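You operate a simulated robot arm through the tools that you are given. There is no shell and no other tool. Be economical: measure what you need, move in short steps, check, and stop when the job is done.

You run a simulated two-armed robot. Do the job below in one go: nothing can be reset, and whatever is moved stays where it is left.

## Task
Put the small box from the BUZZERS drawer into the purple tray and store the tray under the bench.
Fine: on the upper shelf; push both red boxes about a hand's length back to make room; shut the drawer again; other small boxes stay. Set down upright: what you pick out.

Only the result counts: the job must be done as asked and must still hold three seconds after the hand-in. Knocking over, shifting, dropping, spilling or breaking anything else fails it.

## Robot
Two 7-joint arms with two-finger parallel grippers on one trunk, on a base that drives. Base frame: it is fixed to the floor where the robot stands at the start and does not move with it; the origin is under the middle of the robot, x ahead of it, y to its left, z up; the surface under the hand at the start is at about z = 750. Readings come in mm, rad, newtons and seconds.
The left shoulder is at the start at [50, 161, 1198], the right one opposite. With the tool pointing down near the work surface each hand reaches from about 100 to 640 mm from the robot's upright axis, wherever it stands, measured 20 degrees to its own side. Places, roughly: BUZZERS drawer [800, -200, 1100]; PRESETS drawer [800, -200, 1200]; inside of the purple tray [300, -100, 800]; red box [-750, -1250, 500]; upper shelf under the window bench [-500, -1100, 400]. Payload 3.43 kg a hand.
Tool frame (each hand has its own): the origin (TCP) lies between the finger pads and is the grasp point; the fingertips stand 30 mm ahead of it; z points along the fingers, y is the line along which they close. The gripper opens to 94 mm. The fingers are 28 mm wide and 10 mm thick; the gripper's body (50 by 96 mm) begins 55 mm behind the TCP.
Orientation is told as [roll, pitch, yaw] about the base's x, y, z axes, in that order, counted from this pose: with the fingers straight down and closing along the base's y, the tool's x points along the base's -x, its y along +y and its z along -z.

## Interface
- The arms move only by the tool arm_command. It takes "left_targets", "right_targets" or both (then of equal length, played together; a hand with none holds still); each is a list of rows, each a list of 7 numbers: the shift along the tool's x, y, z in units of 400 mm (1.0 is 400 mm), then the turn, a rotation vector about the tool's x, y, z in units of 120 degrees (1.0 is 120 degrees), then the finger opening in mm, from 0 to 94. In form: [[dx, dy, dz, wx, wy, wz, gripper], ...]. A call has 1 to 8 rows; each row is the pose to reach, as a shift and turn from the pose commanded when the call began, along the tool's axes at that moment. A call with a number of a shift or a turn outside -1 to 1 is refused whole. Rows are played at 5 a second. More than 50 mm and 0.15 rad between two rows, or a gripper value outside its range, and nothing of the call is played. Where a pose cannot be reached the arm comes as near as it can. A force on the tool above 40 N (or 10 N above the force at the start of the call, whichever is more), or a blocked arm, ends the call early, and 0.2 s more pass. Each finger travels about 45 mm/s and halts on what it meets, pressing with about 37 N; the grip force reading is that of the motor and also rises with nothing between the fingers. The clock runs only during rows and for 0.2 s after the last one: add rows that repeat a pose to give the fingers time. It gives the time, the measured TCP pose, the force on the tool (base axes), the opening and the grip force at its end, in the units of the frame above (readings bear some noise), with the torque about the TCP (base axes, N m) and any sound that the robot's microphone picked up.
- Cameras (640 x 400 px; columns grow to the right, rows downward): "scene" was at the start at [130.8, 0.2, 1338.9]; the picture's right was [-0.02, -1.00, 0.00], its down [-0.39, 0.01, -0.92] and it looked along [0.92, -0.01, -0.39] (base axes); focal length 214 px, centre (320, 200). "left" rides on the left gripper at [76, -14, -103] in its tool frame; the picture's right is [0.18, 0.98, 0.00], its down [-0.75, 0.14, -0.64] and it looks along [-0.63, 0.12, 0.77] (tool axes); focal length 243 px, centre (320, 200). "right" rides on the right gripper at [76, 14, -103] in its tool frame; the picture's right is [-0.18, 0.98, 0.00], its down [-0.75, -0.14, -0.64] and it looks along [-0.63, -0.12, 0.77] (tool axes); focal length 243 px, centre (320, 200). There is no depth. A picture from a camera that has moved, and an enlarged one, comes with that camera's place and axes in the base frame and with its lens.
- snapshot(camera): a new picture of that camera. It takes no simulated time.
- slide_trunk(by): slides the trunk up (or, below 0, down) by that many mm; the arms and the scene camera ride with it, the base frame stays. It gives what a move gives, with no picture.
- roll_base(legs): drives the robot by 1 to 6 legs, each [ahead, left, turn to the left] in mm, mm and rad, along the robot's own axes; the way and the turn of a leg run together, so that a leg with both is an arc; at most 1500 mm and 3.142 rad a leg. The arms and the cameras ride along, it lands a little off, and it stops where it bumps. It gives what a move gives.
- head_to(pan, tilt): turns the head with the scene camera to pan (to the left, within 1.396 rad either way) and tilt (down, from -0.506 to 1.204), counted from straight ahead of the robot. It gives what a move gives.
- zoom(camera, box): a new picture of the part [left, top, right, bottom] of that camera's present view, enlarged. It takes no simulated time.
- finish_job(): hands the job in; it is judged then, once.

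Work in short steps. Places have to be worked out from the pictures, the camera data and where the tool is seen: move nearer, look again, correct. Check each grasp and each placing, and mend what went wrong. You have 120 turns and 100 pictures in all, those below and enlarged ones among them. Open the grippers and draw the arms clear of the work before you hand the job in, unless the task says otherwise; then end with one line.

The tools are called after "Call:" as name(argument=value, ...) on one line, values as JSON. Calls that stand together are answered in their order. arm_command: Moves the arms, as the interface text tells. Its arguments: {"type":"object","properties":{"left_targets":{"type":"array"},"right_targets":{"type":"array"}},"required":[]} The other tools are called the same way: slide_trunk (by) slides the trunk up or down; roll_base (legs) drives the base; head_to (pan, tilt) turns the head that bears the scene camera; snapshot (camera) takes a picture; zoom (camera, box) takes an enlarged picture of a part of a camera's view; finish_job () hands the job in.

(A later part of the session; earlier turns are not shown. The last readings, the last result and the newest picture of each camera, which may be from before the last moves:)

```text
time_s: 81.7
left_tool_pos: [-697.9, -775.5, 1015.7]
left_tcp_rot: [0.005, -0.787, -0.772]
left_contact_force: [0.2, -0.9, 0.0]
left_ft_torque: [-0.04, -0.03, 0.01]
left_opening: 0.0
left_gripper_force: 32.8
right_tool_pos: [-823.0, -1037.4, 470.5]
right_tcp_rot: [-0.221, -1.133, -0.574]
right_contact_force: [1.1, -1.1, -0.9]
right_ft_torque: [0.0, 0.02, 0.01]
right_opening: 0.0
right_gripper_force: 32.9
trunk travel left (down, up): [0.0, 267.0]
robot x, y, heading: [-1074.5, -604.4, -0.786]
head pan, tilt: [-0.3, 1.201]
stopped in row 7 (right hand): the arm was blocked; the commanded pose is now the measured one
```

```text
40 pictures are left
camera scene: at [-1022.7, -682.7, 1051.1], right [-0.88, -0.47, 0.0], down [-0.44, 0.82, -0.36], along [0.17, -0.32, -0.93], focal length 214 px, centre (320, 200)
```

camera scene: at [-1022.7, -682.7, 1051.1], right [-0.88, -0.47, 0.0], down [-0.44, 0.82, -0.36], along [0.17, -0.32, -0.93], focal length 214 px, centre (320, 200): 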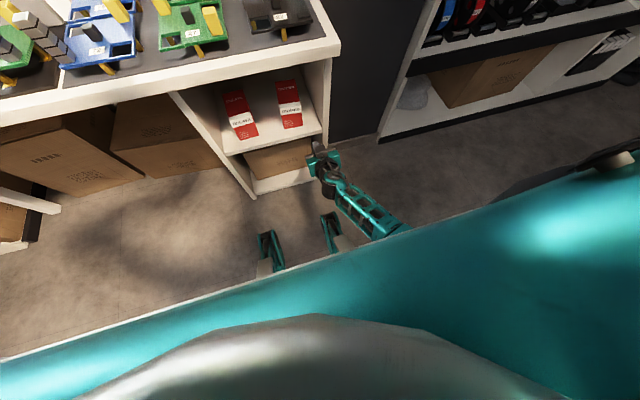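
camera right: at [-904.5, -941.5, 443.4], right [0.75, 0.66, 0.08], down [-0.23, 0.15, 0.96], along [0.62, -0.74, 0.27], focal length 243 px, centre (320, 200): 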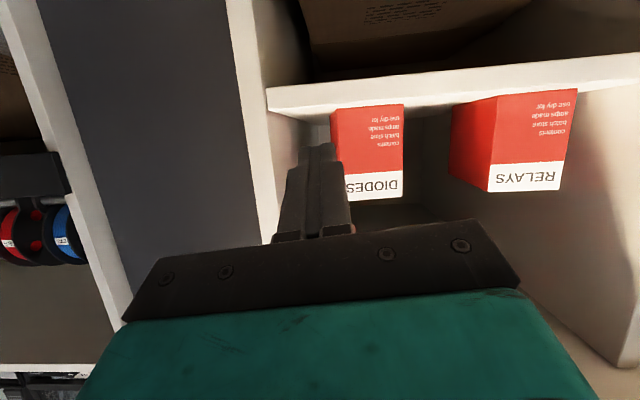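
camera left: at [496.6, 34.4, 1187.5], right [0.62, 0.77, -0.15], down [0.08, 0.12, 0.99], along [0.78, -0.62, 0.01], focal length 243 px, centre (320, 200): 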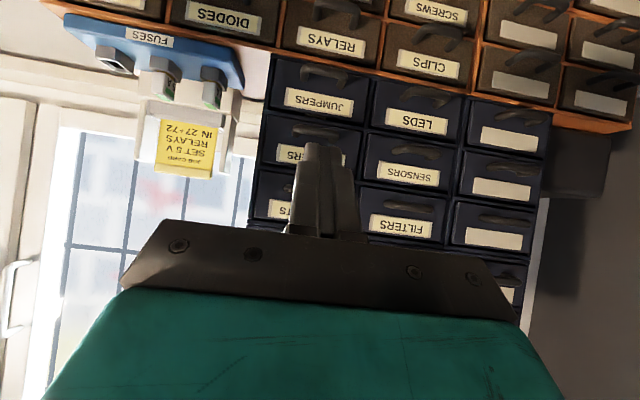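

The hand points straight forward at z≈470 with a slight roll, tip at f≈179, l≈−1316: good for pushing by driving. First I tuck the left arm back so it stays clear of the bench when I drive in.

Call:
arm_command(left_targets=[[0.0175, 0, -0.074, 0, 0.063, 0, 0], [0.035, 0, -0.1475, 0, 0.125, 0, 0], [0.0525, 0, -0.221, 0, 0.188, 0, 0], [0.07, 0, -0.295, 0, 0.25, 0, 0], [0.0875, 0, -0.369, 0, 0.313, 0, 0], [0.105, 0, -0.4425, 0, 0.376, 0, 0]])

Call:
roll_base(legs=[[0, 44, 0], [85, 0, 0]])

Call:
head_to(pan=0, tilt=0.75)

Call:
snapshot(camera="right")

Call:
snapshot(camera="scene")

```text
time_s: 83.1
left_tool_pos: [-810.3, -666.7, 1112.8]
left_tcp_rot: [0.002, 0.002, -0.774]
left_contact_force: [-0.1, 0.0, 0.0]
left_ft_torque: [0.01, 0.02, 0.01]
left_opening: 0.0
left_gripper_force: 33.0
right_tool_pos: [-823.8, -1036.6, 471.2]
right_tcp_rot: [-0.221, -1.135, -0.576]
right_contact_force: [-0.7, -0.5, 0.9]
right_ft_torque: [-0.03, 0.0, 0.0]
right_opening: 0.2
right_gripper_force: 32.7
trunk travel left (down, up): [0.0, 267.0]
robot x, y, heading: [-1072.6, -606.2, -0.781]
head pan, tilt: [-0.3, 1.201]
```

```text
time_s: 84.8
left_tool_pos: [-720.3, -697.5, 1113.8]
left_tcp_rot: [0.002, -0.001, -0.768]
left_contact_force: [-0.1, -0.2, -1.1]
left_ft_torque: [0.02, 0.04, 0.0]
left_opening: 0.1
left_gripper_force: 33.4
right_tool_pos: [-732.7, -1066.2, 469.9]
right_tcp_rot: [-0.222, -1.135, -0.574]
right_contact_force: [0.1, 0.5, 0.2]
right_ft_torque: [-0.01, 0.04, -0.02]
right_opening: 0.0
right_gripper_force: 33.0
trunk travel left (down, up): [0.0, 267.0]
robot x, y, heading: [-984.1, -637.2, -0.788]
head pan, tilt: [-0.3, 1.201]
```

```text
time_s: 85.7
left_tool_pos: [-719.5, -697.0, 1112.9]
left_tcp_rot: [0.005, 0.001, -0.77]
left_contact_force: [-0.3, 0.0, 1.6]
left_ft_torque: [0.0, -0.01, 0.01]
left_opening: 0.0
left_gripper_force: 32.9
right_tool_pos: [-733.0, -1067.2, 469.7]
right_tcp_rot: [-0.223, -1.134, -0.574]
right_contact_force: [-0.4, -1.1, 0.0]
right_ft_torque: [-0.03, -0.01, 0.0]
right_opening: 0.0
right_gripper_force: 32.8
trunk travel left (down, up): [0.0, 267.0]
robot x, y, heading: [-986.9, -636.6, -0.785]
head pan, tilt: [0.0, 0.75]
```

```text
39 pictures are left
camera right: at [-814.3, -970.8, 443.3], right [0.75, 0.66, 0.08], down [-0.23, 0.15, 0.96], along [0.62, -0.74, 0.27], focal length 243 px, centre (320, 200)
```

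right: 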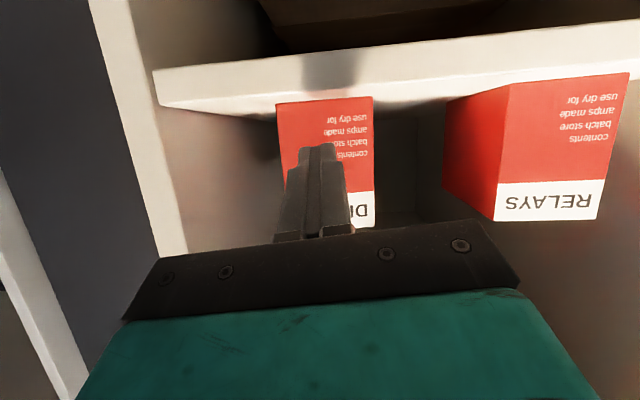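

```text
38 pictures are left
camera scene: at [-900.2, -721.2, 1082.8], right [-0.7, -0.71, 0.0], down [-0.48, 0.48, -0.73], along [0.52, -0.52, -0.68], focal length 214 px, centre (320, 200)
```

scene: 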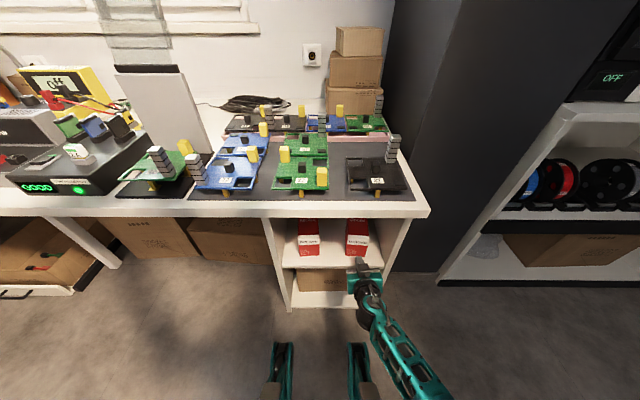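

Tip is at f≈264, centred on DIODES. The wrist camera hangs low (z≈443) and would catch the shelf edge at z≈425, so I raise the trunk 35 mm, then drive in 100 mm and check.

Call:
slide_trunk(by=35)

Call:
roll_base(legs=[[100, 0, 0]])

Call:
snapshot(camera="right")

Call:
zoom(camera="scene", box=[250, 190, 450, 340])

```text
time_s: 86.5
left_tool_pos: [-718.5, -698.0, 1147.4]
left_tcp_rot: [0.004, 0.002, -0.771]
left_contact_force: [-0.1, 0.3, 1.1]
left_ft_torque: [-0.03, 0.05, 0.0]
left_opening: 0.1
left_gripper_force: 32.4
right_tool_pos: [-733.8, -1066.0, 505.6]
right_tcp_rot: [-0.221, -1.135, -0.574]
right_contact_force: [-0.7, 0.5, -0.2]
right_ft_torque: [0.0, -0.03, 0.01]
right_opening: 0.2
right_gripper_force: 32.4
trunk travel left (down, up): [-35.0, 232.0]
robot x, y, heading: [-986.9, -634.8, -0.782]
head pan, tilt: [0.0, 0.75]
```

```text
time_s: 87.7
left_tool_pos: [-649.0, -765.3, 1148.1]
left_tcp_rot: [0.003, 0.001, -0.768]
left_contact_force: [0.5, -0.6, 0.1]
left_ft_torque: [0.02, -0.02, 0.01]
left_opening: 0.1
left_gripper_force: 33.5
right_tool_pos: [-663.2, -1134.1, 505.4]
right_tcp_rot: [-0.223, -1.135, -0.572]
right_contact_force: [0.2, -0.6, 0.4]
right_ft_torque: [0.0, 0.02, -0.02]
right_opening: 0.0
right_gripper_force: 33.4
trunk travel left (down, up): [-35.0, 232.0]
robot x, y, heading: [-916.9, -707.2, -0.782]
head pan, tilt: [0.0, 0.75]
```

```text
37 pictures are left
camera right: at [-744.4, -1039.8, 478.1], right [0.75, 0.66, 0.08], down [-0.23, 0.15, 0.96], along [0.62, -0.74, 0.27], focal length 243 px, centre (320, 200)
```

right: 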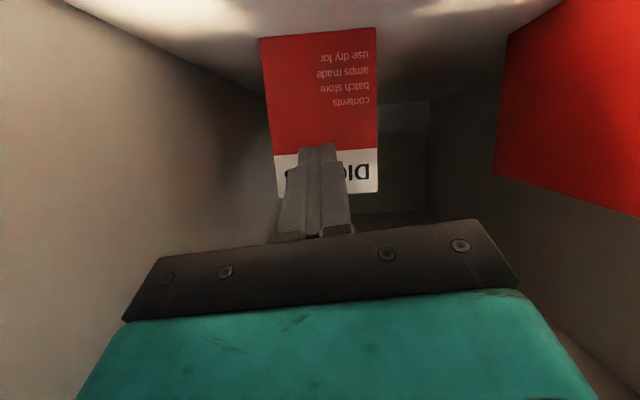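

```text
2.67 times, centred on (350, 265) of scene
camera zoom: at [-830.2, -790.5, 1117.8], right [-0.7, -0.71, 0.0], down [-0.48, 0.48, -0.73], along [0.52, -0.51, -0.68], focal length 572 px, centre (240, 27)
```

zoom: 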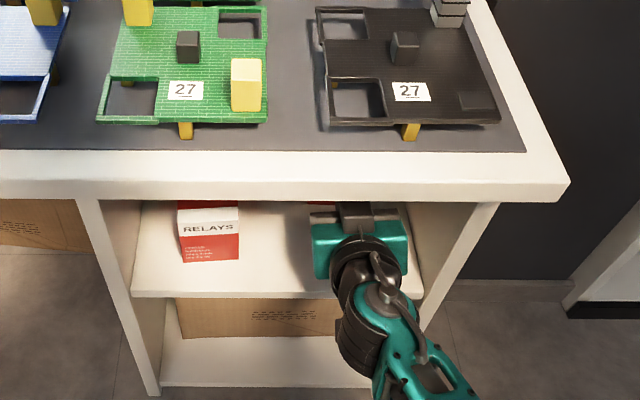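

The box is moving straight (pushed ~75 mm). I drive in another 100 mm for a total of about 175.

Call:
roll_base(legs=[[100, 0, 0]])

Call:
snapshot(camera="right")

```text
time_s: 88.9
left_tool_pos: [-588.7, -826.7, 1147.5]
left_tcp_rot: [0.003, 0.003, -0.768]
left_contact_force: [-0.2, -0.1, -0.5]
left_ft_torque: [0.02, 0.0, 0.0]
left_opening: 0.1
left_gripper_force: 32.7
right_tool_pos: [-600.5, -1194.5, 506.2]
right_tcp_rot: [-0.22, -1.138, -0.574]
right_contact_force: [0.6, -0.3, -0.2]
right_ft_torque: [0.02, 0.01, -0.02]
right_opening: 0.0
right_gripper_force: 33.5
trunk travel left (down, up): [-35.0, 232.0]
robot x, y, heading: [-853.1, -768.7, -0.783]
head pan, tilt: [0.0, 0.75]
stopped in leg 1: the robot was blocked; the commanded pose is now the measured one
```

```text
35 pictures are left
camera right: at [-682.9, -1100.4, 478.8], right [0.75, 0.66, 0.08], down [-0.23, 0.15, 0.96], along [0.62, -0.74, 0.27], focal length 243 px, centre (320, 200)
```

right: 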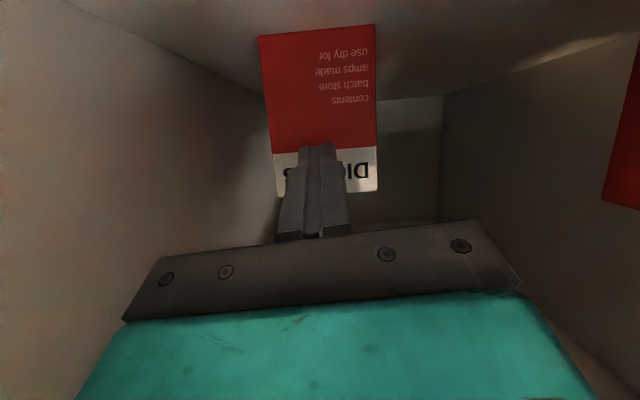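

The base reached the unit's foot; DIODES' front is now at f≈447, i.e. pushed about 160 mm, upright and straight. I back out 210, shift left 154 to line up with RELAYS, and look.

Call:
roll_base(legs=[[-210, 0, 0], [0, 154, 0]])

Call:
snapshot(camera="right")

Call:
snapshot(camera="scene")

```text
time_s: 92.1
left_tool_pos: [-627.2, -571.0, 1147.1]
left_tcp_rot: [0.005, 0.004, -0.769]
left_contact_force: [-0.1, 0.3, 1.0]
left_ft_torque: [0.03, 0.0, 0.0]
left_opening: 0.0
left_gripper_force: 32.5
right_tool_pos: [-640.6, -940.4, 506.5]
right_tcp_rot: [-0.221, -1.135, -0.574]
right_contact_force: [-0.8, -0.1, 0.9]
right_ft_torque: [0.01, 0.0, 0.01]
right_opening: 0.3
right_gripper_force: 33.1
trunk travel left (down, up): [-35.0, 232.0]
robot x, y, heading: [-895.8, -511.2, -0.784]
head pan, tilt: [0.0, 0.75]
```

```text
34 pictures are left
camera right: at [-722.3, -845.2, 479.0], right [0.75, 0.66, 0.08], down [-0.23, 0.16, 0.96], along [0.62, -0.74, 0.27], focal length 243 px, centre (320, 200)
```

right: 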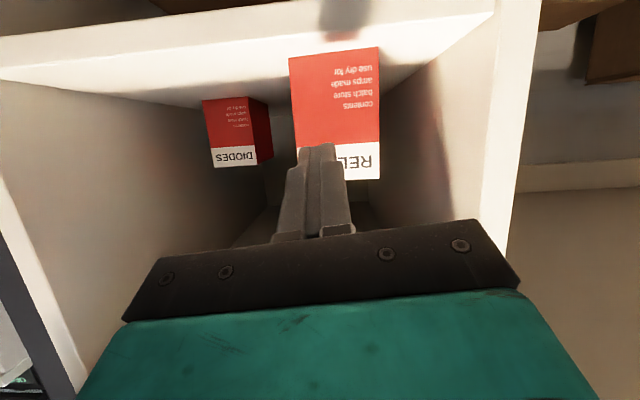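

```text
33 pictures are left
camera scene: at [-808.4, -594.8, 1117.8], right [-0.71, -0.71, 0.0], down [-0.48, 0.48, -0.73], along [0.52, -0.52, -0.68], focal length 214 px, centre (320, 200)
```

scene: 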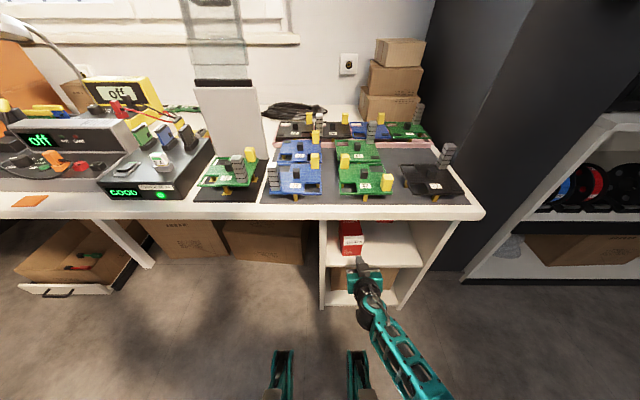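

The tip is about 10 mm right of the RELAYS box's centre. I shift left 10 and drive in 208 mm to bring it level with the other.

Call:
roll_base(legs=[[0, 10, 0], [208, 0, 0]])

Call:
snapshot(camera="right")

```text
time_s: 94.2
left_tool_pos: [-470.2, -702.9, 1146.9]
left_tcp_rot: [0.003, 0.006, -0.76]
left_contact_force: [-0.1, -0.1, -0.2]
left_ft_torque: [0.02, 0.04, 0.0]
left_opening: 0.0
left_gripper_force: 33.1
right_tool_pos: [-481.0, -1073.6, 507.9]
right_tcp_rot: [-0.225, -1.138, -0.564]
right_contact_force: [0.6, 0.6, 0.9]
right_ft_torque: [-0.03, -0.05, -0.03]
right_opening: 0.0
right_gripper_force: 32.8
trunk travel left (down, up): [-35.0, 232.0]
robot x, y, heading: [-740.9, -643.6, -0.771]
head pan, tilt: [0.0, 0.75]
stopped in leg 2: the robot was blocked; the commanded pose is now the measured one
```

```text
32 pictures are left
camera right: at [-562.8, -977.9, 479.2], right [0.74, 0.66, 0.08], down [-0.23, 0.15, 0.96], along [0.63, -0.73, 0.27], focal length 243 px, centre (320, 200)
```

right: 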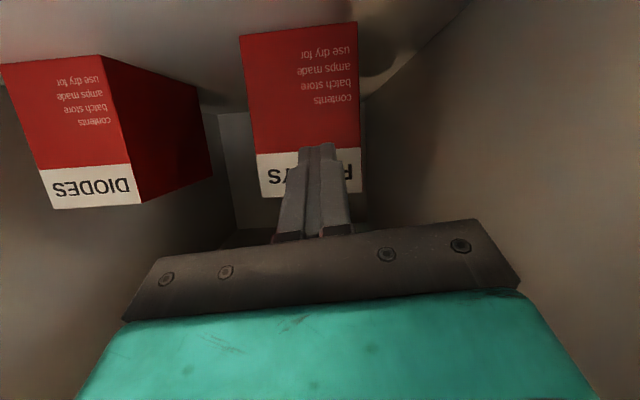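

RELAYS is level with DIODES, both upright (fronts at f≈447). I back out 260 mm and check with the scene camera.

Call:
roll_base(legs=[[-260, 0, -0.012]])

Call:
zoom(camera="scene", box=[250, 170, 530, 340])

```text
time_s: 96.1
left_tool_pos: [-658.2, -524.8, 1148.1]
left_tcp_rot: [0.003, 0.005, -0.774]
left_contact_force: [1.0, 0.7, -0.8]
left_ft_torque: [-0.01, -0.01, -0.02]
left_opening: 0.0
left_gripper_force: 33.2
right_tool_pos: [-673.4, -892.8, 507.2]
right_tcp_rot: [-0.225, -1.139, -0.578]
right_contact_force: [0.8, 0.0, 0.6]
right_ft_torque: [-0.02, 0.01, 0.01]
right_opening: 0.0
right_gripper_force: 33.1
trunk travel left (down, up): [-35.0, 232.0]
robot x, y, heading: [-924.4, -460.2, -0.787]
head pan, tilt: [0.0, 0.75]
```

```text
2.29 times, centred on (390, 255) of scene
camera zoom: at [-839.8, -546.1, 1117.8], right [-0.71, -0.71, 0.0], down [-0.48, 0.48, -0.73], along [0.52, -0.52, -0.68], focal length 490 px, centre (160, 74)
```

zoom: 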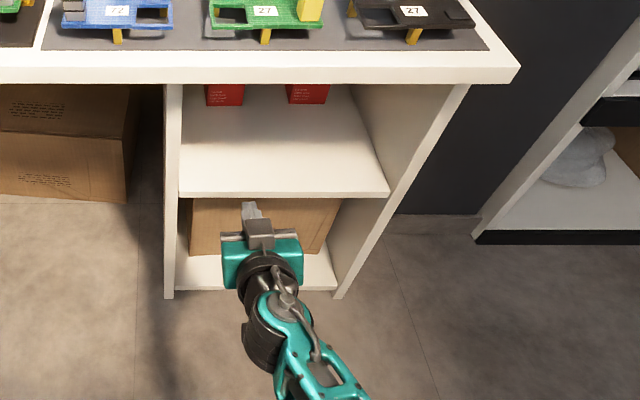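

Both boxes are back neatly, leaving shelf room f≈254–450, l −1013…−1356, at z≈425. Now I raise the right hand to bench height in the open, squaring it (pitch −0.8, no roll) for fetching the tray.

Call:
arm_command(right_targets=[[-0.085, -0.009, -0.054, -0.003, 0.021, 0.005, 0], [-0.171, -0.018, -0.107, -0.006, 0.042, 0.01, 0], [-0.256, -0.027, -0.161, -0.009, 0.0625, 0.0145, 0], [-0.341, -0.0355, -0.2145, -0.0125, 0.083, 0.019, 0], [-0.427, -0.044, -0.268, -0.016, 0.104, 0.024, 0], [-0.512, -0.053, -0.322, -0.019, 0.125, 0.029, 0], [-0.597, -0.062, -0.375, -0.022, 0.146, 0.034, 0], [-0.6825, -0.071, -0.429, -0.025, 0.1667, 0.0387, 0]])

Call:
snapshot(camera="scene")

```text
time_s: 97.8
left_tool_pos: [-657.4, -524.8, 1146.6]
left_tcp_rot: [0.004, 0.006, -0.774]
left_contact_force: [0.4, 0.6, -0.6]
left_ft_torque: [0.02, -0.02, -0.01]
left_opening: 0.1
left_gripper_force: 33.0
right_tool_pos: [-728.0, -890.9, 777.2]
right_tcp_rot: [-0.233, -0.816, -0.621]
right_contact_force: [-0.5, 0.7, 0.8]
right_ft_torque: [0.0, 0.01, 0.01]
right_opening: 0.0
right_gripper_force: 33.0
trunk travel left (down, up): [-35.0, 232.0]
robot x, y, heading: [-926.4, -461.4, -0.79]
head pan, tilt: [0.0, 0.75]
stopped in row 8 (right hand): the arm was blocked; the commanded pose is now the measured one
```

```text
30 pictures are left
camera scene: at [-839.9, -546.2, 1117.8], right [-0.71, -0.71, 0.0], down [-0.48, 0.48, -0.73], along [0.52, -0.52, -0.68], focal length 214 px, centre (320, 200)
```

scene: 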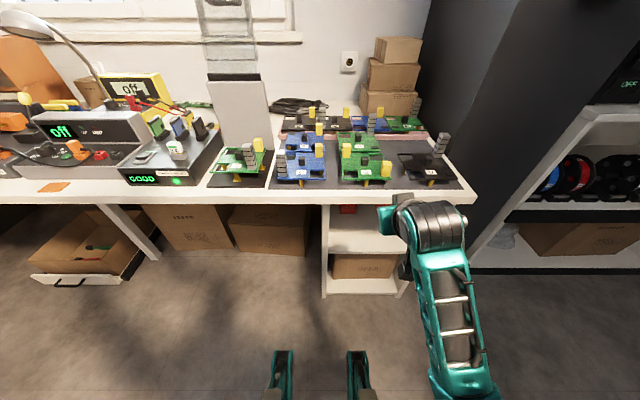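

The right arm's posture hits joint limits there, so I'll use the left arm, which works well in its top-entry posture: grip the tray's near end with a moderately tilted hand (pitch ≈ −0.6), which clears the bench edge at the shelf. I test that low posture empty here first.

Call:
arm_command(left_targets=[[-0.031, 0, 0.103, 0, -0.018, -0.0007, 0], [-0.0625, 0, 0.206, 0, -0.036, -0.0013, 0], [-0.094, 0, 0.309, 0, -0.054, -0.002, 0], [-0.125, 0, 0.4125, 0, -0.0715, -0.0026, 0], [-0.156, 0, 0.516, 0, -0.089, -0.0033, 0], [-0.1875, 0, 0.619, 0, -0.107, -0.004, 0], [-0.219, 0, 0.722, 0, -0.125, -0.0046, 0], [-0.25, 0, 0.825, 0, -0.143, -0.005, 0]])

Call:
arm_command(left_targets=[[-0.018, 0, 0.1, 0, -0.018, 0, 0], [-0.036, 0, 0.2, 0, -0.036, 0, 0], [-0.054, 0, 0.3, 0, -0.054, 0, 0], [-0.072, 0, 0.4, 0, -0.0715, 0, 0], [-0.09, 0, 0.5, 0, -0.089, 0, 0], [-0.108, 0, 0.6, 0, -0.107, 0, 0], [-0.126, 0, 0.7, 0, -0.125, 0, 0], [-0.144, 0, 0.8, 0, -0.143, 0, 0]])

Call:
snapshot(camera="scene")

```text
time_s: 99.6
left_tool_pos: [-586.8, -590.6, 815.9]
left_tcp_rot: [0.002, -0.296, -0.766]
left_contact_force: [-0.3, 0.4, 0.1]
left_ft_torque: [-0.01, 0.02, -0.02]
left_opening: 0.1
left_gripper_force: 33.4
right_tool_pos: [-727.7, -889.8, 776.1]
right_tcp_rot: [-0.232, -0.815, -0.62]
right_contact_force: [0.2, 0.2, 0.2]
right_ft_torque: [0.01, -0.03, -0.02]
right_opening: 0.0
right_gripper_force: 33.0
trunk travel left (down, up): [-35.0, 232.0]
robot x, y, heading: [-923.1, -462.4, -0.791]
head pan, tilt: [0.0, 0.75]
```

```text
time_s: 101.4
left_tool_pos: [-479.9, -693.7, 527.6]
left_tcp_rot: [0.002, -0.595, -0.768]
left_contact_force: [-0.3, -0.2, 0.4]
left_ft_torque: [-0.04, -0.06, -0.03]
left_opening: 0.1
left_gripper_force: 32.7
right_tool_pos: [-727.8, -891.0, 776.6]
right_tcp_rot: [-0.231, -0.814, -0.619]
right_contact_force: [0.7, -0.5, 0.0]
right_ft_torque: [0.02, 0.0, 0.0]
right_opening: 0.0
right_gripper_force: 32.6
trunk travel left (down, up): [-35.0, 232.0]
robot x, y, heading: [-924.3, -461.2, -0.786]
head pan, tilt: [0.0, 0.75]
```

```text
29 pictures are left
camera scene: at [-839.9, -546.3, 1117.8], right [-0.71, -0.71, 0.0], down [-0.48, 0.48, -0.73], along [0.52, -0.52, -0.68], focal length 214 px, centre (320, 200)
```

scene: 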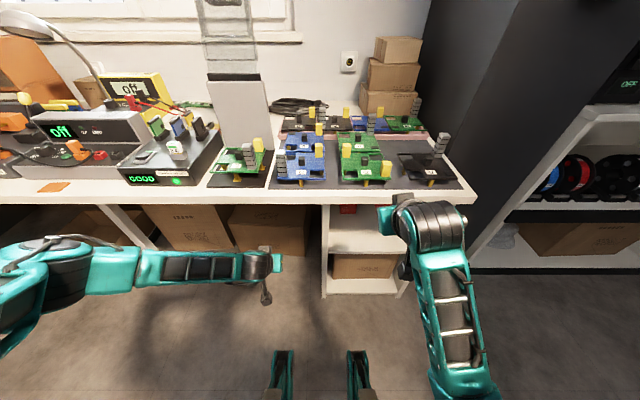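

The left arm holds that posture exactly (f_rel 478, z 528). One more check at z≈455 and slightly further out.

Call:
arm_command(left_targets=[[0.03, 0, 0.0885, 0, 0, 0, 0], [0.06, 0, 0.177, 0, 0, 0, 0], [0.06, 0, 0.177, 0, 0, 0, 0]])

Call:
head_to(pan=0.7, tilt=0.8)

Call:
snapshot(camera="scene")

```text
time_s: 102.2
left_tool_pos: [-465.0, -707.2, 453.6]
left_tcp_rot: [0.005, -0.594, -0.766]
left_contact_force: [0.4, -0.1, 1.1]
left_ft_torque: [0.0, 0.01, 0.0]
left_opening: 0.0
left_gripper_force: 32.5
right_tool_pos: [-728.1, -890.3, 777.3]
right_tcp_rot: [-0.232, -0.815, -0.621]
right_contact_force: [-0.6, 0.0, 0.0]
right_ft_torque: [0.03, -0.01, 0.01]
right_opening: 0.0
right_gripper_force: 32.7
trunk travel left (down, up): [-35.0, 232.0]
robot x, y, heading: [-926.6, -459.4, -0.784]
head pan, tilt: [0.0, 0.75]
```

```text
time_s: 103.2
left_tool_pos: [-465.4, -708.1, 453.2]
left_tcp_rot: [0.005, -0.593, -0.765]
left_contact_force: [0.2, 0.3, -0.2]
left_ft_torque: [0.02, -0.01, 0.03]
left_opening: 0.0
left_gripper_force: 33.0
right_tool_pos: [-728.1, -890.7, 776.6]
right_tcp_rot: [-0.232, -0.815, -0.62]
right_contact_force: [0.3, -0.3, -0.6]
right_ft_torque: [-0.02, 0.02, 0.05]
right_opening: 0.0
right_gripper_force: 33.3
trunk travel left (down, up): [-35.0, 232.0]
robot x, y, heading: [-926.0, -462.2, -0.786]
head pan, tilt: [0.7, 0.799]
```

```text
28 pictures are left
camera scene: at [-817.9, -494.6, 1113.8], right [-0.09, -1.0, 0.0], down [-0.71, 0.06, -0.7], along [0.69, -0.06, -0.72], focal length 214 px, centre (320, 200)
```

scene: 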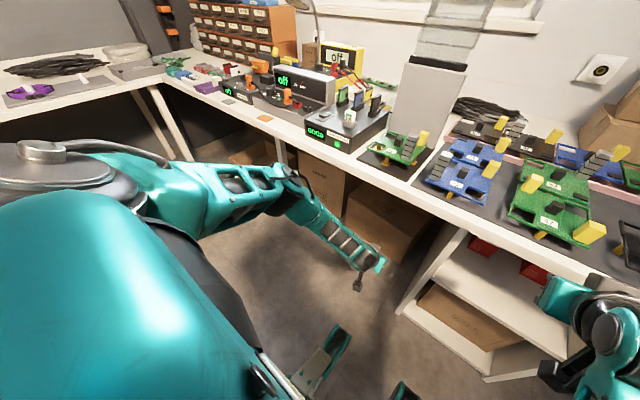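

Reachable with good clearance. Now I lift the left hand and draw the right one back and up together, before driving back to the tray.

Call:
arm_command(left_targets=[[-0.036, 0, -0.115, 0, 0, 0, 0], [-0.0725, 0, -0.23, 0, 0, 0, 0], [-0.109, 0, -0.345, 0, 0, 0, 0], [-0.145, 0, -0.46, 0, 0, 0, 0], [-0.181, 0, -0.575, 0, 0, 0, 0], [-0.2175, 0, -0.69, 0, 0, 0, 0], [-0.254, 0, -0.805, 0, 0, 0, 0], [-0.29, 0, -0.92, 0, 0, 0, 0]], right_targets=[[0.0055, -0.011, -0.05, 0, 0, 0, 0], [0.011, -0.0225, -0.1, 0, 0, 0, 0], [0.0165, -0.034, -0.15, 0, 0, 0, 0], [0.022, -0.045, -0.2, 0, 0, 0, 0], [0.0275, -0.056, -0.25, 0, 0, 0, 0], [0.033, -0.0675, -0.3, 0, 0, 0, 0], [0.0385, -0.079, -0.35, 0, 0, 0, 0], [0.044, -0.09, -0.4, 0, 0, 0, 0]])

Call:
slide_trunk(by=190)

Call:
head_to(pan=0.5, tilt=0.75)

Call:
snapshot(camera="scene")

```text
time_s: 105.0
left_tool_pos: [-544.3, -631.9, 823.0]
left_tcp_rot: [0.004, -0.593, -0.766]
left_contact_force: [-0.1, -0.8, -0.3]
left_ft_torque: [-0.01, 0.03, -0.01]
left_opening: 0.1
left_gripper_force: 32.7
right_tool_pos: [-764.3, -851.3, 861.8]
right_tcp_rot: [-0.33, -0.804, -0.564]
right_contact_force: [0.0, 0.9, -0.5]
right_ft_torque: [0.02, -0.04, 0.02]
right_opening: 0.4
right_gripper_force: 33.1
right hand out of reach, approached as far as the arm can: row 4, 5, 6, 7, 8
trunk travel left (down, up): [-35.0, 232.0]
robot x, y, heading: [-925.7, -459.1, -0.785]
head pan, tilt: [0.7, 0.799]
```

```text
time_s: 107.1
left_tool_pos: [-544.6, -631.5, 1012.5]
left_tcp_rot: [0.004, -0.594, -0.766]
left_contact_force: [0.1, -0.1, 0.0]
left_ft_torque: [0.0, 0.01, 0.01]
left_opening: 0.2
left_gripper_force: 33.1
right_tool_pos: [-762.7, -852.9, 1052.2]
right_tcp_rot: [-0.329, -0.805, -0.568]
right_contact_force: [0.5, 0.5, 0.6]
right_ft_torque: [-0.01, 0.01, -0.02]
right_opening: 0.0
right_gripper_force: 33.1
trunk travel left (down, up): [-225.0, 42.0]
robot x, y, heading: [-930.0, -461.5, -0.788]
head pan, tilt: [0.7, 0.799]
```

```text
time_s: 107.9
left_tool_pos: [-544.5, -632.6, 1013.3]
left_tcp_rot: [0.005, -0.593, -0.765]
left_contact_force: [-0.2, -0.2, -0.6]
left_ft_torque: [0.0, 0.02, 0.0]
left_opening: 0.0
left_gripper_force: 33.1
right_tool_pos: [-761.6, -851.3, 1051.2]
right_tcp_rot: [-0.33, -0.807, -0.567]
right_contact_force: [0.1, -0.1, -0.6]
right_ft_torque: [-0.02, 0.02, -0.06]
right_opening: 0.1
right_gripper_force: 32.6
trunk travel left (down, up): [-225.0, 42.0]
robot x, y, heading: [-927.7, -460.9, -0.793]
head pan, tilt: [0.499, 0.75]
```

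```text
27 pictures are left
camera scene: at [-818.8, -511.0, 1307.8], right [-0.28, -0.96, 0.0], down [-0.65, 0.19, -0.73], along [0.7, -0.21, -0.68], focal length 214 px, centre (320, 200)
```

scene: 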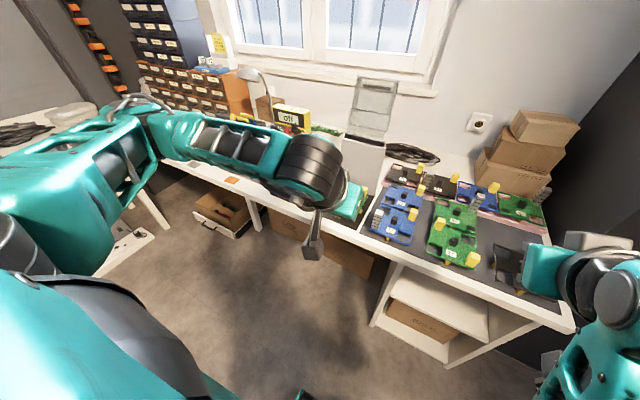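

Clear way back. I roll left 956 mm at this standoff, then check the tray.

Call:
roll_base(legs=[[0, 956, 0], [180, 0, 0]])

Call:
snapshot(camera="left")

```text
time_s: 117.7
left_tool_pos: [263.8, -83.6, 1013.1]
left_tcp_rot: [0.003, -0.593, -0.768]
left_contact_force: [0.0, -0.1, 0.8]
left_ft_torque: [0.01, 0.04, 0.01]
left_opening: 0.0
left_gripper_force: 33.0
right_tool_pos: [46.0, -302.3, 1054.5]
right_tcp_rot: [-0.326, -0.814, -0.57]
right_contact_force: [-0.2, -0.7, -0.5]
right_ft_torque: [-0.02, 0.03, 0.03]
right_opening: 0.0
right_gripper_force: 33.1
trunk travel left (down, up): [-225.0, 42.0]
robot x, y, heading: [-115.7, 89.8, -0.792]
head pan, tilt: [0.499, 0.75]
```

```text
26 pictures are left
camera left: at [165.6, -10.9, 1054.8], right [0.57, 0.81, -0.1], down [0.29, -0.08, 0.95], along [0.77, -0.57, -0.28], focal length 243 px, centre (320, 200)
```

left: 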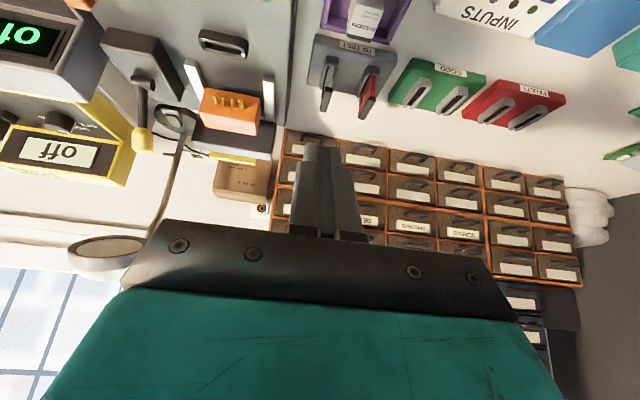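

Hand is at f≈246, l≈127, right over the tray's near right wall. I lower to z≈870 with fingers at 40 mm and look from the head.

Call:
arm_command(left_targets=[[0.0525, -0.002, 0.072, 0, 0, 0, 40], [0.105, -0.004, 0.144, 0, 0, 0, 40], [0.1575, -0.006, 0.217, 0, 0, 0, 40], [0.21, -0.0085, 0.289, 0, 0, 0, 40], [0.21, -0.0085, 0.289, 0, 0, 0, 40]])

Call:
head_to(pan=0.3, tilt=1.0)

Call:
zoom(camera="scene", box=[220, 90, 420, 250])

Call:
snapshot(camera="left")

```text
time_s: 118.9
left_tool_pos: [260.2, -82.9, 870.8]
left_tcp_rot: [0.003, -0.593, -0.768]
left_contact_force: [0.4, 0.4, 0.0]
left_ft_torque: [0.01, 0.0, 0.03]
left_opening: 39.8
left_gripper_force: 0.0
right_tool_pos: [44.1, -303.5, 1054.1]
right_tcp_rot: [-0.33, -0.812, -0.567]
right_contact_force: [-0.1, 0.2, 0.3]
right_ft_torque: [0.0, -0.01, -0.02]
right_opening: 0.0
right_gripper_force: 33.1
trunk travel left (down, up): [-225.0, 42.0]
robot x, y, heading: [-118.1, 88.1, -0.782]
head pan, tilt: [0.499, 0.75]
```

```text
time_s: 119.7
left_tool_pos: [259.6, -81.1, 871.0]
left_tcp_rot: [0.004, -0.593, -0.766]
left_contact_force: [-1.1, 0.6, 0.6]
left_ft_torque: [-0.03, -0.04, -0.03]
left_opening: 40.0
left_gripper_force: 0.1
right_tool_pos: [44.8, -303.0, 1053.3]
right_tcp_rot: [-0.33, -0.811, -0.567]
right_contact_force: [0.2, -0.3, 1.3]
right_ft_torque: [0.01, 0.0, -0.05]
right_opening: 0.1
right_gripper_force: 33.3
trunk travel left (down, up): [-225.0, 42.0]
robot x, y, heading: [-117.1, 87.9, -0.788]
head pan, tilt: [0.3, 1.0]
```

```text
2.50 times, centred on (320, 170) of scene
camera zoom: at [-29.3, 29.1, 1288.7], right [-0.47, -0.88, 0.0], down [-0.74, 0.4, -0.54], along [0.48, -0.25, -0.84], focal length 536 px, centre (320, 275)
```

zoom: 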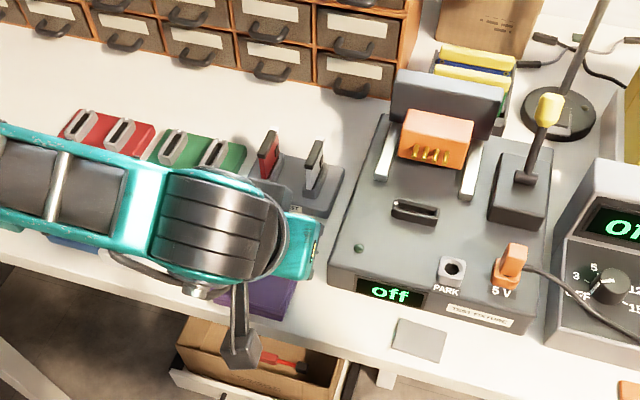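

```text
24 pictures are left
camera left: at [162.2, -8.9, 913.2], right [0.57, 0.81, -0.1], down [0.29, -0.08, 0.95], along [0.77, -0.57, -0.28], focal length 243 px, centre (320, 200)
```

left: 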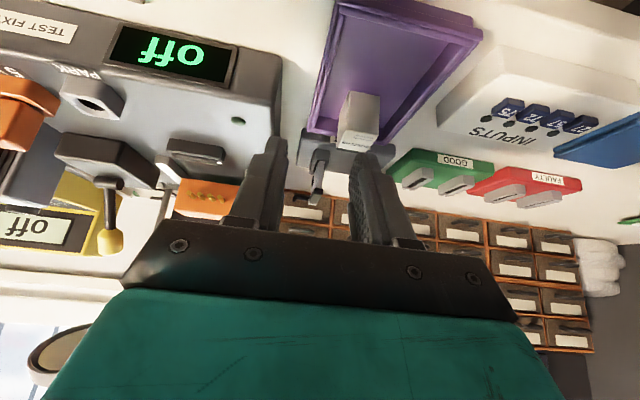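

The tray's right wall is at l≈120–127 and the hand at l≈126, f≈241, in front of the box. I lower so the wall comes between the fingers, to z≈794.

Call:
arm_command(left_targets=[[0.03, -0.003, 0.045, 0, 0, -0.004, 40], [0.06, -0.005, 0.09, 0, 0, -0.008, 40], [0.085, -0.005, 0.128, 0, 0, -0.008, 40], [0.1075, -0.005, 0.16, 0, 0, -0.008, 40], [0.1075, -0.005, 0.16, 0, 0, -0.008, 40]])

Call:
snapshot(camera="left")

```text
time_s: 120.9
left_tool_pos: [257.3, -84.3, 790.7]
left_tcp_rot: [-0.008, -0.591, -0.747]
left_contact_force: [0.6, 0.2, 0.4]
left_ft_torque: [-0.05, -0.03, 0.0]
left_opening: 39.8
left_gripper_force: 0.0
right_tool_pos: [45.5, -303.6, 1053.3]
right_tcp_rot: [-0.33, -0.811, -0.567]
right_contact_force: [0.2, -1.1, 0.6]
right_ft_torque: [0.0, 0.03, 0.02]
right_opening: 0.0
right_gripper_force: 33.6
trunk travel left (down, up): [-225.0, 42.0]
robot x, y, heading: [-119.4, 90.0, -0.787]
head pan, tilt: [0.3, 1.0]
```

```text
23 pictures are left
camera left: at [157.9, -12.0, 833.7], right [0.56, 0.82, -0.11], down [0.29, -0.07, 0.95], along [0.78, -0.57, -0.28], focal length 243 px, centre (320, 200)
```

left: 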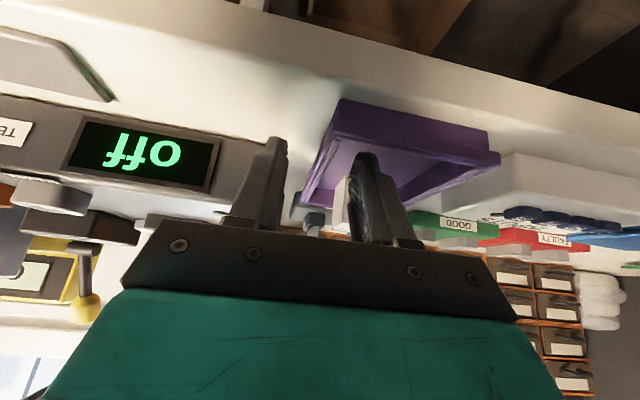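

The right wall is between the fingers, no contact yet. I correct the small yaw error and close on the wall.

Call:
arm_command(left_targets=[[0, 0, 0, 0, 0, 0.018, 40], [0, 0, 0, 0, 0, 0.018, 20], [0, 0, 0, 0, 0, 0.018, 0], [0, 0, 0, 0, 0, 0.018, 0], [0, 0, 0, 0, 0, 0.018, 0]])

Call:
snapshot(camera="left")

```text
time_s: 122.1
left_tool_pos: [254.9, -84.0, 792.7]
left_tcp_rot: [0.017, -0.593, -0.792]
left_contact_force: [0.2, -0.5, 0.6]
left_ft_torque: [-0.04, 0.04, 0.0]
left_opening: 3.7
left_gripper_force: 36.6
right_tool_pos: [44.1, -302.9, 1053.9]
right_tcp_rot: [-0.33, -0.812, -0.566]
right_contact_force: [0.5, -0.3, -1.4]
right_ft_torque: [-0.04, 0.02, 0.01]
right_opening: 0.0
right_gripper_force: 33.0
trunk travel left (down, up): [-225.0, 42.0]
robot x, y, heading: [-117.5, 88.1, -0.789]
head pan, tilt: [0.3, 1.0]
```

```text
22 pictures are left
camera left: at [159.3, -9.8, 834.2], right [0.59, 0.81, -0.09], down [0.28, -0.1, 0.96], along [0.76, -0.59, -0.28], focal length 243 px, centre (320, 200)
```

left: 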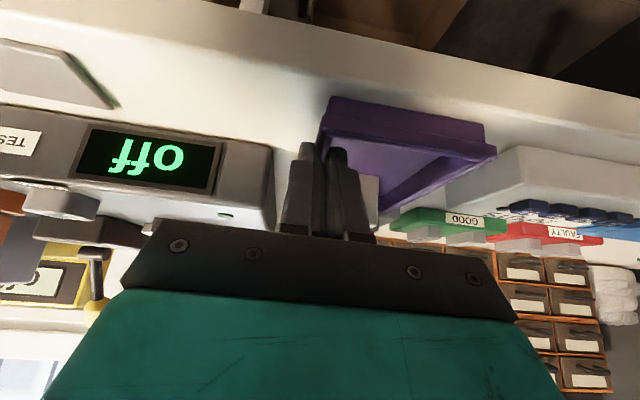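

The wall (3.7 mm) is gripped at 37 N. I lift 25 mm gently and look.

Call:
arm_command(left_targets=[[-0.012, 0, -0.017, 0, 0, 0, 0], [-0.023, 0, -0.0345, 0, 0, 0, 0], [-0.035, 0, -0.052, 0, 0, 0, 0], [-0.035, 0, -0.052, 0, 0, 0, 0]])

Call:
snapshot(camera="left")

Call:
zoom(camera="scene", box=[220, 130, 380, 250])

```text
time_s: 123.1
left_tool_pos: [255.0, -84.0, 818.1]
left_tcp_rot: [0.018, -0.594, -0.791]
left_contact_force: [0.3, 0.1, -1.6]
left_ft_torque: [-0.01, 0.09, 0.02]
left_opening: 3.6
left_gripper_force: 37.5
right_tool_pos: [44.8, -303.1, 1054.1]
right_tcp_rot: [-0.329, -0.811, -0.567]
right_contact_force: [-0.1, 1.1, -0.1]
right_ft_torque: [0.0, -0.01, -0.01]
right_opening: 0.0
right_gripper_force: 33.3
trunk travel left (down, up): [-225.0, 42.0]
robot x, y, heading: [-119.3, 84.5, -0.791]
head pan, tilt: [0.3, 1.0]
```

```text
21 pictures are left
camera left: at [158.9, -10.5, 860.1], right [0.59, 0.81, -0.09], down [0.28, -0.1, 0.96], along [0.76, -0.59, -0.28], focal length 243 px, centre (320, 200)
```

left: 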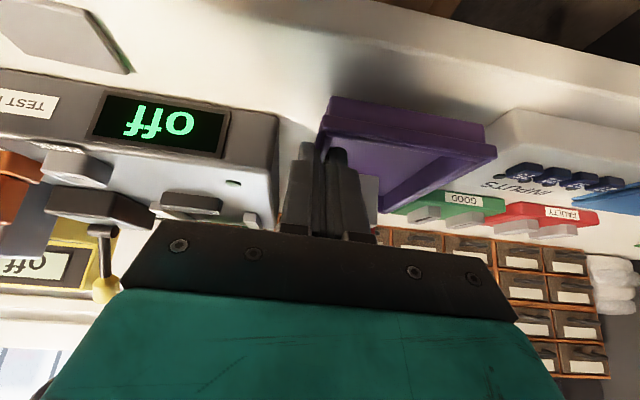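

```text
3.33 times, centred on (300, 190) of scene
camera zoom: at [-29.2, 29.0, 1288.7], right [-0.47, -0.88, 0.0], down [-0.74, 0.4, -0.54], along [0.48, -0.25, -0.84], focal length 715 px, centre (387, 233)
```

zoom: 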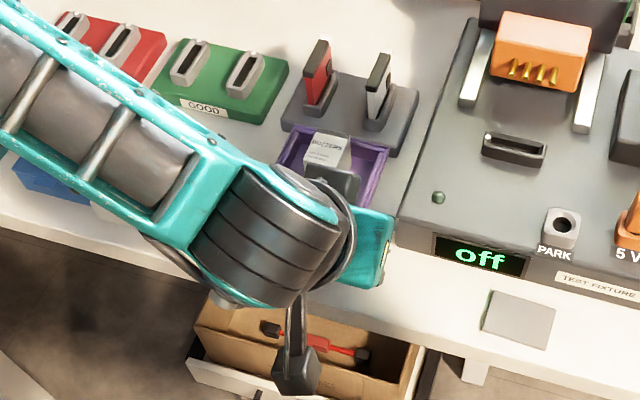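

Tray and box come up rigidly and level. I lift to z≈940, back away 180 mm and look before the long drive.

Call:
arm_command(left_targets=[[-0.043, 0, -0.064, 0, 0, 0, 0], [-0.086, 0, -0.127, 0, 0, 0, 0], [-0.129, 0, -0.191, 0, 0, 0, 0], [-0.172, 0, -0.254, 0, 0, 0, 0], [-0.172, 0, -0.254, 0, 0, 0, 0]])

Call:
roll_base(legs=[[-180, 0, 0]])

Call:
snapshot(camera="scene")

```text
time_s: 124.3
left_tool_pos: [256.6, -85.7, 941.2]
left_tcp_rot: [0.018, -0.593, -0.793]
left_contact_force: [-0.5, -1.0, -1.2]
left_ft_torque: [-0.01, 0.04, 0.01]
left_opening: 3.7
left_gripper_force: 37.0
right_tool_pos: [45.1, -302.4, 1054.8]
right_tcp_rot: [-0.33, -0.813, -0.568]
right_contact_force: [-0.5, -0.5, -0.5]
right_ft_torque: [-0.01, -0.01, 0.02]
right_opening: 0.2
right_gripper_force: 33.1
trunk travel left (down, up): [-225.0, 42.0]
robot x, y, heading: [-117.0, 92.7, -0.788]
head pan, tilt: [0.3, 1.0]
```

```text
time_s: 125.8
left_tool_pos: [129.7, 41.9, 940.4]
left_tcp_rot: [0.018, -0.594, -0.795]
left_contact_force: [0.1, 0.2, -1.1]
left_ft_torque: [0.02, 0.06, -0.01]
left_opening: 3.7
left_gripper_force: 37.5
right_tool_pos: [-80.9, -174.7, 1053.7]
right_tcp_rot: [-0.33, -0.812, -0.567]
right_contact_force: [-0.5, 0.0, 0.7]
right_ft_torque: [-0.01, 0.01, 0.01]
right_opening: 0.2
right_gripper_force: 33.0
trunk travel left (down, up): [-225.0, 42.0]
robot x, y, heading: [-243.0, 215.9, -0.79]
head pan, tilt: [0.3, 1.0]
```

```text
19 pictures are left
camera scene: at [-155.0, 155.8, 1288.8], right [-0.47, -0.88, 0.0], down [-0.74, 0.4, -0.54], along [0.48, -0.25, -0.84], focal length 214 px, centre (320, 200)
```

scene: 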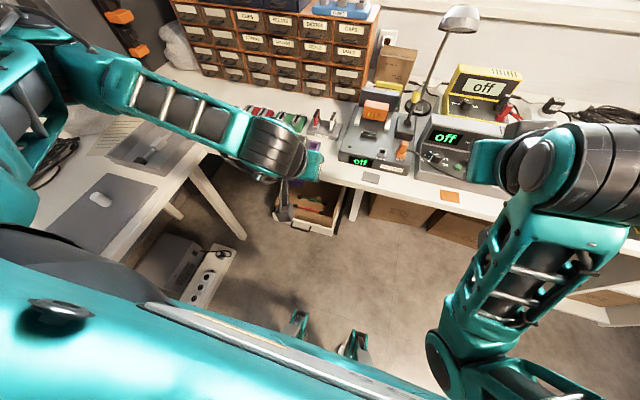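

Clear. I drive right 1358 mm at this standoff, so that the tray's centre will be at about l=−1190 in front of the shelf.

Call:
roll_base(legs=[[0, -680, 0.003], [0, -678, 0]])

Call:
head_to(pan=0.3, tilt=0.8)

Call:
snapshot(camera="scene")

```text
time_s: 138.1
left_tool_pos: [-829.7, -901.5, 939.0]
left_tcp_rot: [0.017, -0.595, -0.799]
left_contact_force: [0.0, -0.6, -0.6]
left_ft_torque: [-0.01, 0.11, 0.01]
left_opening: 3.9
left_gripper_force: 37.0
right_tool_pos: [-1042.1, -1119.6, 1054.5]
right_tcp_rot: [-0.331, -0.812, -0.574]
right_contact_force: [1.0, 0.4, 0.3]
right_ft_torque: [-0.01, -0.01, 0.01]
right_opening: 0.0
right_gripper_force: 33.5
trunk travel left (down, up): [-225.0, 42.0]
robot x, y, heading: [-1201.2, -729.0, -0.796]
head pan, tilt: [0.3, 1.0]
```

```text
time_s: 138.8
left_tool_pos: [-829.1, -902.6, 940.7]
left_tcp_rot: [0.016, -0.594, -0.798]
left_contact_force: [0.4, 0.3, -1.1]
left_ft_torque: [0.0, 0.09, -0.01]
left_opening: 3.5
left_gripper_force: 37.1
right_tool_pos: [-1042.8, -1119.4, 1053.7]
right_tcp_rot: [-0.331, -0.811, -0.575]
right_contact_force: [-0.5, 0.2, 0.0]
right_ft_torque: [0.01, 0.01, -0.01]
right_opening: 0.1
right_gripper_force: 32.8
trunk travel left (down, up): [-225.0, 42.0]
robot x, y, heading: [-1200.8, -729.6, -0.794]
head pan, tilt: [0.3, 0.799]
```

```text
18 pictures are left
camera scene: at [-1104.6, -792.2, 1303.8], right [-0.48, -0.88, 0.0], down [-0.63, 0.34, -0.7], along [0.61, -0.33, -0.72], focal length 214 px, centre (320, 200)
```

scene: 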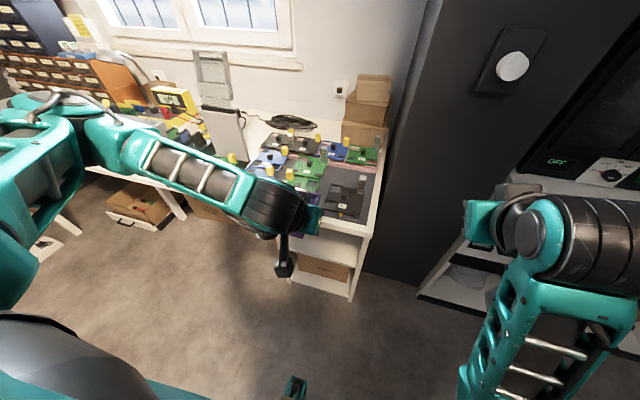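

In position: tray over free floor in front of the unit. I lower the trunk fully, then bring the hand down to z≈560.

Call:
slide_trunk(by=-225)

Call:
arm_command(left_targets=[[0.03, 0, 0.07, 0, 0, 0, 0], [0.055, 0, 0.145, 0, 0, 0, 0], [0.08, 0, 0.225, 0, 0, 0, 0], [0.105, 0, 0.305, 0, 0, 0, 0], [0.125, 0, 0.386, 0, 0, 0, 0], [0.125, 0, 0.386, 0, 0, 0, 0]])

Call:
snapshot(camera="left")

Call:
snapshot(camera="scene")

```text
time_s: 141.2
left_tool_pos: [-830.0, -902.8, 714.2]
left_tcp_rot: [0.018, -0.594, -0.798]
left_contact_force: [-0.1, -0.8, -1.3]
left_ft_torque: [0.02, 0.1, 0.0]
left_opening: 3.7
left_gripper_force: 36.5
right_tool_pos: [-1042.8, -1118.6, 828.5]
right_tcp_rot: [-0.329, -0.812, -0.574]
right_contact_force: [-0.2, 0.3, 0.0]
right_ft_torque: [-0.01, 0.02, 0.01]
right_opening: 0.0
right_gripper_force: 33.2
trunk travel left (down, up): [0.0, 267.0]
robot x, y, heading: [-1201.4, -728.8, -0.795]
head pan, tilt: [0.3, 0.799]
```

```text
time_s: 142.6
left_tool_pos: [-794.3, -933.7, 559.3]
left_tcp_rot: [0.017, -0.593, -0.799]
left_contact_force: [-0.3, 0.4, -0.6]
left_ft_torque: [0.01, 0.08, 0.04]
left_opening: 3.7
left_gripper_force: 37.0
right_tool_pos: [-1043.2, -1119.7, 830.6]
right_tcp_rot: [-0.331, -0.811, -0.574]
right_contact_force: [0.6, -0.2, -0.2]
right_ft_torque: [0.0, 0.0, 0.01]
right_opening: 0.0
right_gripper_force: 33.0
trunk travel left (down, up): [0.0, 267.0]
robot x, y, heading: [-1202.1, -725.4, -0.797]
head pan, tilt: [0.3, 0.799]
```

```text
17 pictures are left
camera left: at [-890.0, -858.2, 601.6], right [0.59, 0.8, -0.09], down [0.28, -0.1, 0.96], along [0.76, -0.59, -0.28], focal length 243 px, centre (320, 200)
```

left: 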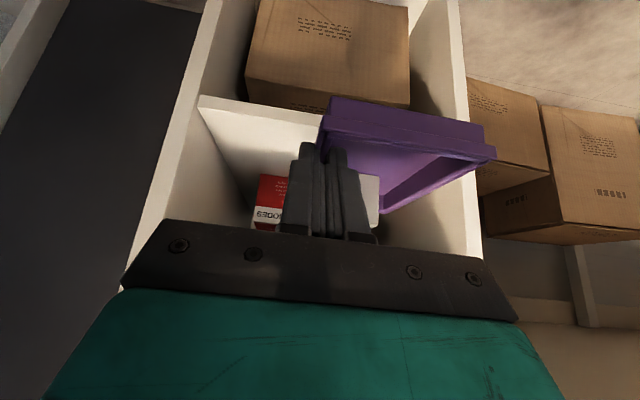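

```text
16 pictures are left
camera scene: at [-1104.5, -792.2, 1078.8], right [-0.48, -0.88, 0.0], down [-0.63, 0.34, -0.7], along [0.61, -0.33, -0.72], focal length 214 px, centre (320, 200)
```

scene: 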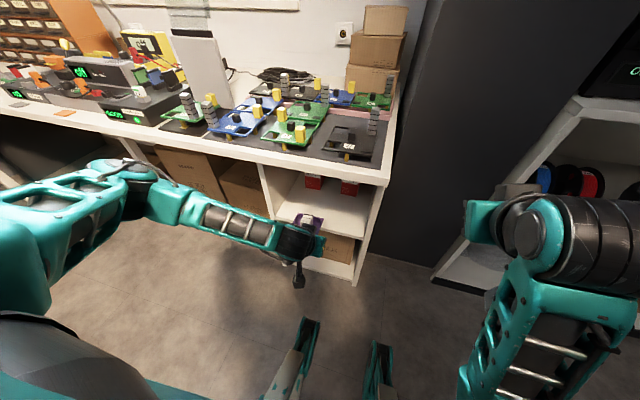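

Tray is level in front of the shelf (bottom z≈516). I bring it down and forward to bottom z≈455, extending the arm, then drive in 90 mm.

Call:
arm_command(left_targets=[[-0.013, 0, 0.069, 0, 0, 0, 0], [-0.027, 0, 0.139, 0, 0, 0, 0], [-0.0405, 0, 0.208, 0, 0, 0, 0], [-0.0405, 0, 0.208, 0, 0, 0, 0]])

Call:
roll_base(legs=[[90, 0, 0.01]])

Call:
snapshot(camera="left")

Call:
snapshot(camera="scene")

```text
time_s: 143.6
left_tool_pos: [-751.9, -974.9, 499.9]
left_tcp_rot: [0.018, -0.595, -0.8]
left_contact_force: [0.1, 0.1, -1.3]
left_ft_torque: [0.02, 0.06, 0.02]
left_opening: 3.7
left_gripper_force: 36.7
right_tool_pos: [-1043.3, -1119.3, 829.5]
right_tcp_rot: [-0.33, -0.811, -0.573]
right_contact_force: [-0.4, -0.2, -0.1]
right_ft_torque: [-0.01, -0.02, 0.01]
right_opening: 0.1
right_gripper_force: 33.0
trunk travel left (down, up): [0.0, 267.0]
robot x, y, heading: [-1200.5, -727.9, -0.793]
head pan, tilt: [0.3, 0.799]
```

```text
time_s: 144.7
left_tool_pos: [-686.6, -1034.5, 500.4]
left_tcp_rot: [0.019, -0.594, -0.792]
left_contact_force: [-0.3, 0.0, -1.7]
left_ft_torque: [-0.02, 0.06, 0.0]
left_opening: 3.6
left_gripper_force: 36.6
right_tool_pos: [-975.1, -1181.5, 829.2]
right_tcp_rot: [-0.33, -0.812, -0.567]
right_contact_force: [-0.3, -0.9, -0.7]
right_ft_torque: [-0.02, 0.0, 0.0]
right_opening: 0.0
right_gripper_force: 32.9
trunk travel left (down, up): [0.0, 267.0]
robot x, y, heading: [-1138.7, -790.8, -0.783]
head pan, tilt: [0.3, 0.799]
```

```text
15 pictures are left
camera left: at [-784.1, -960.9, 541.7], right [0.58, 0.81, -0.09], down [0.28, -0.1, 0.96], along [0.76, -0.58, -0.28], focal length 243 px, centre (320, 200)
```

left: 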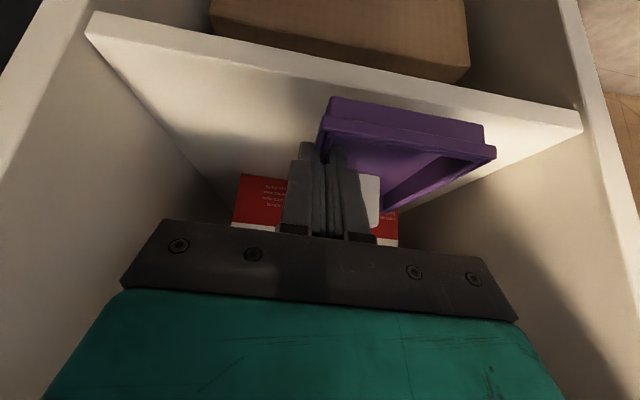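

```text
14 pictures are left
camera scene: at [-1041.1, -854.9, 1078.8], right [-0.47, -0.88, 0.0], down [-0.63, 0.34, -0.7], along [0.62, -0.33, -0.72], focal length 214 px, centre (320, 200)
```

scene: 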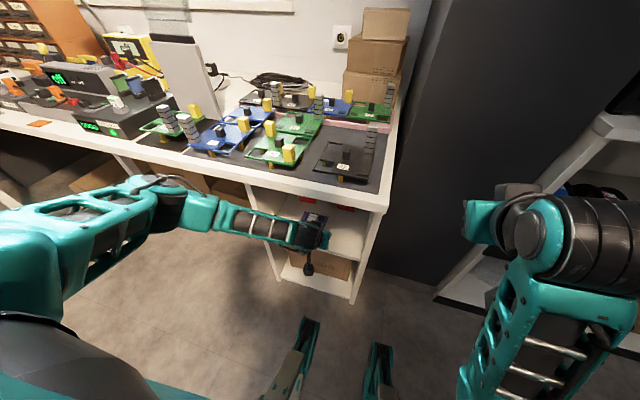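

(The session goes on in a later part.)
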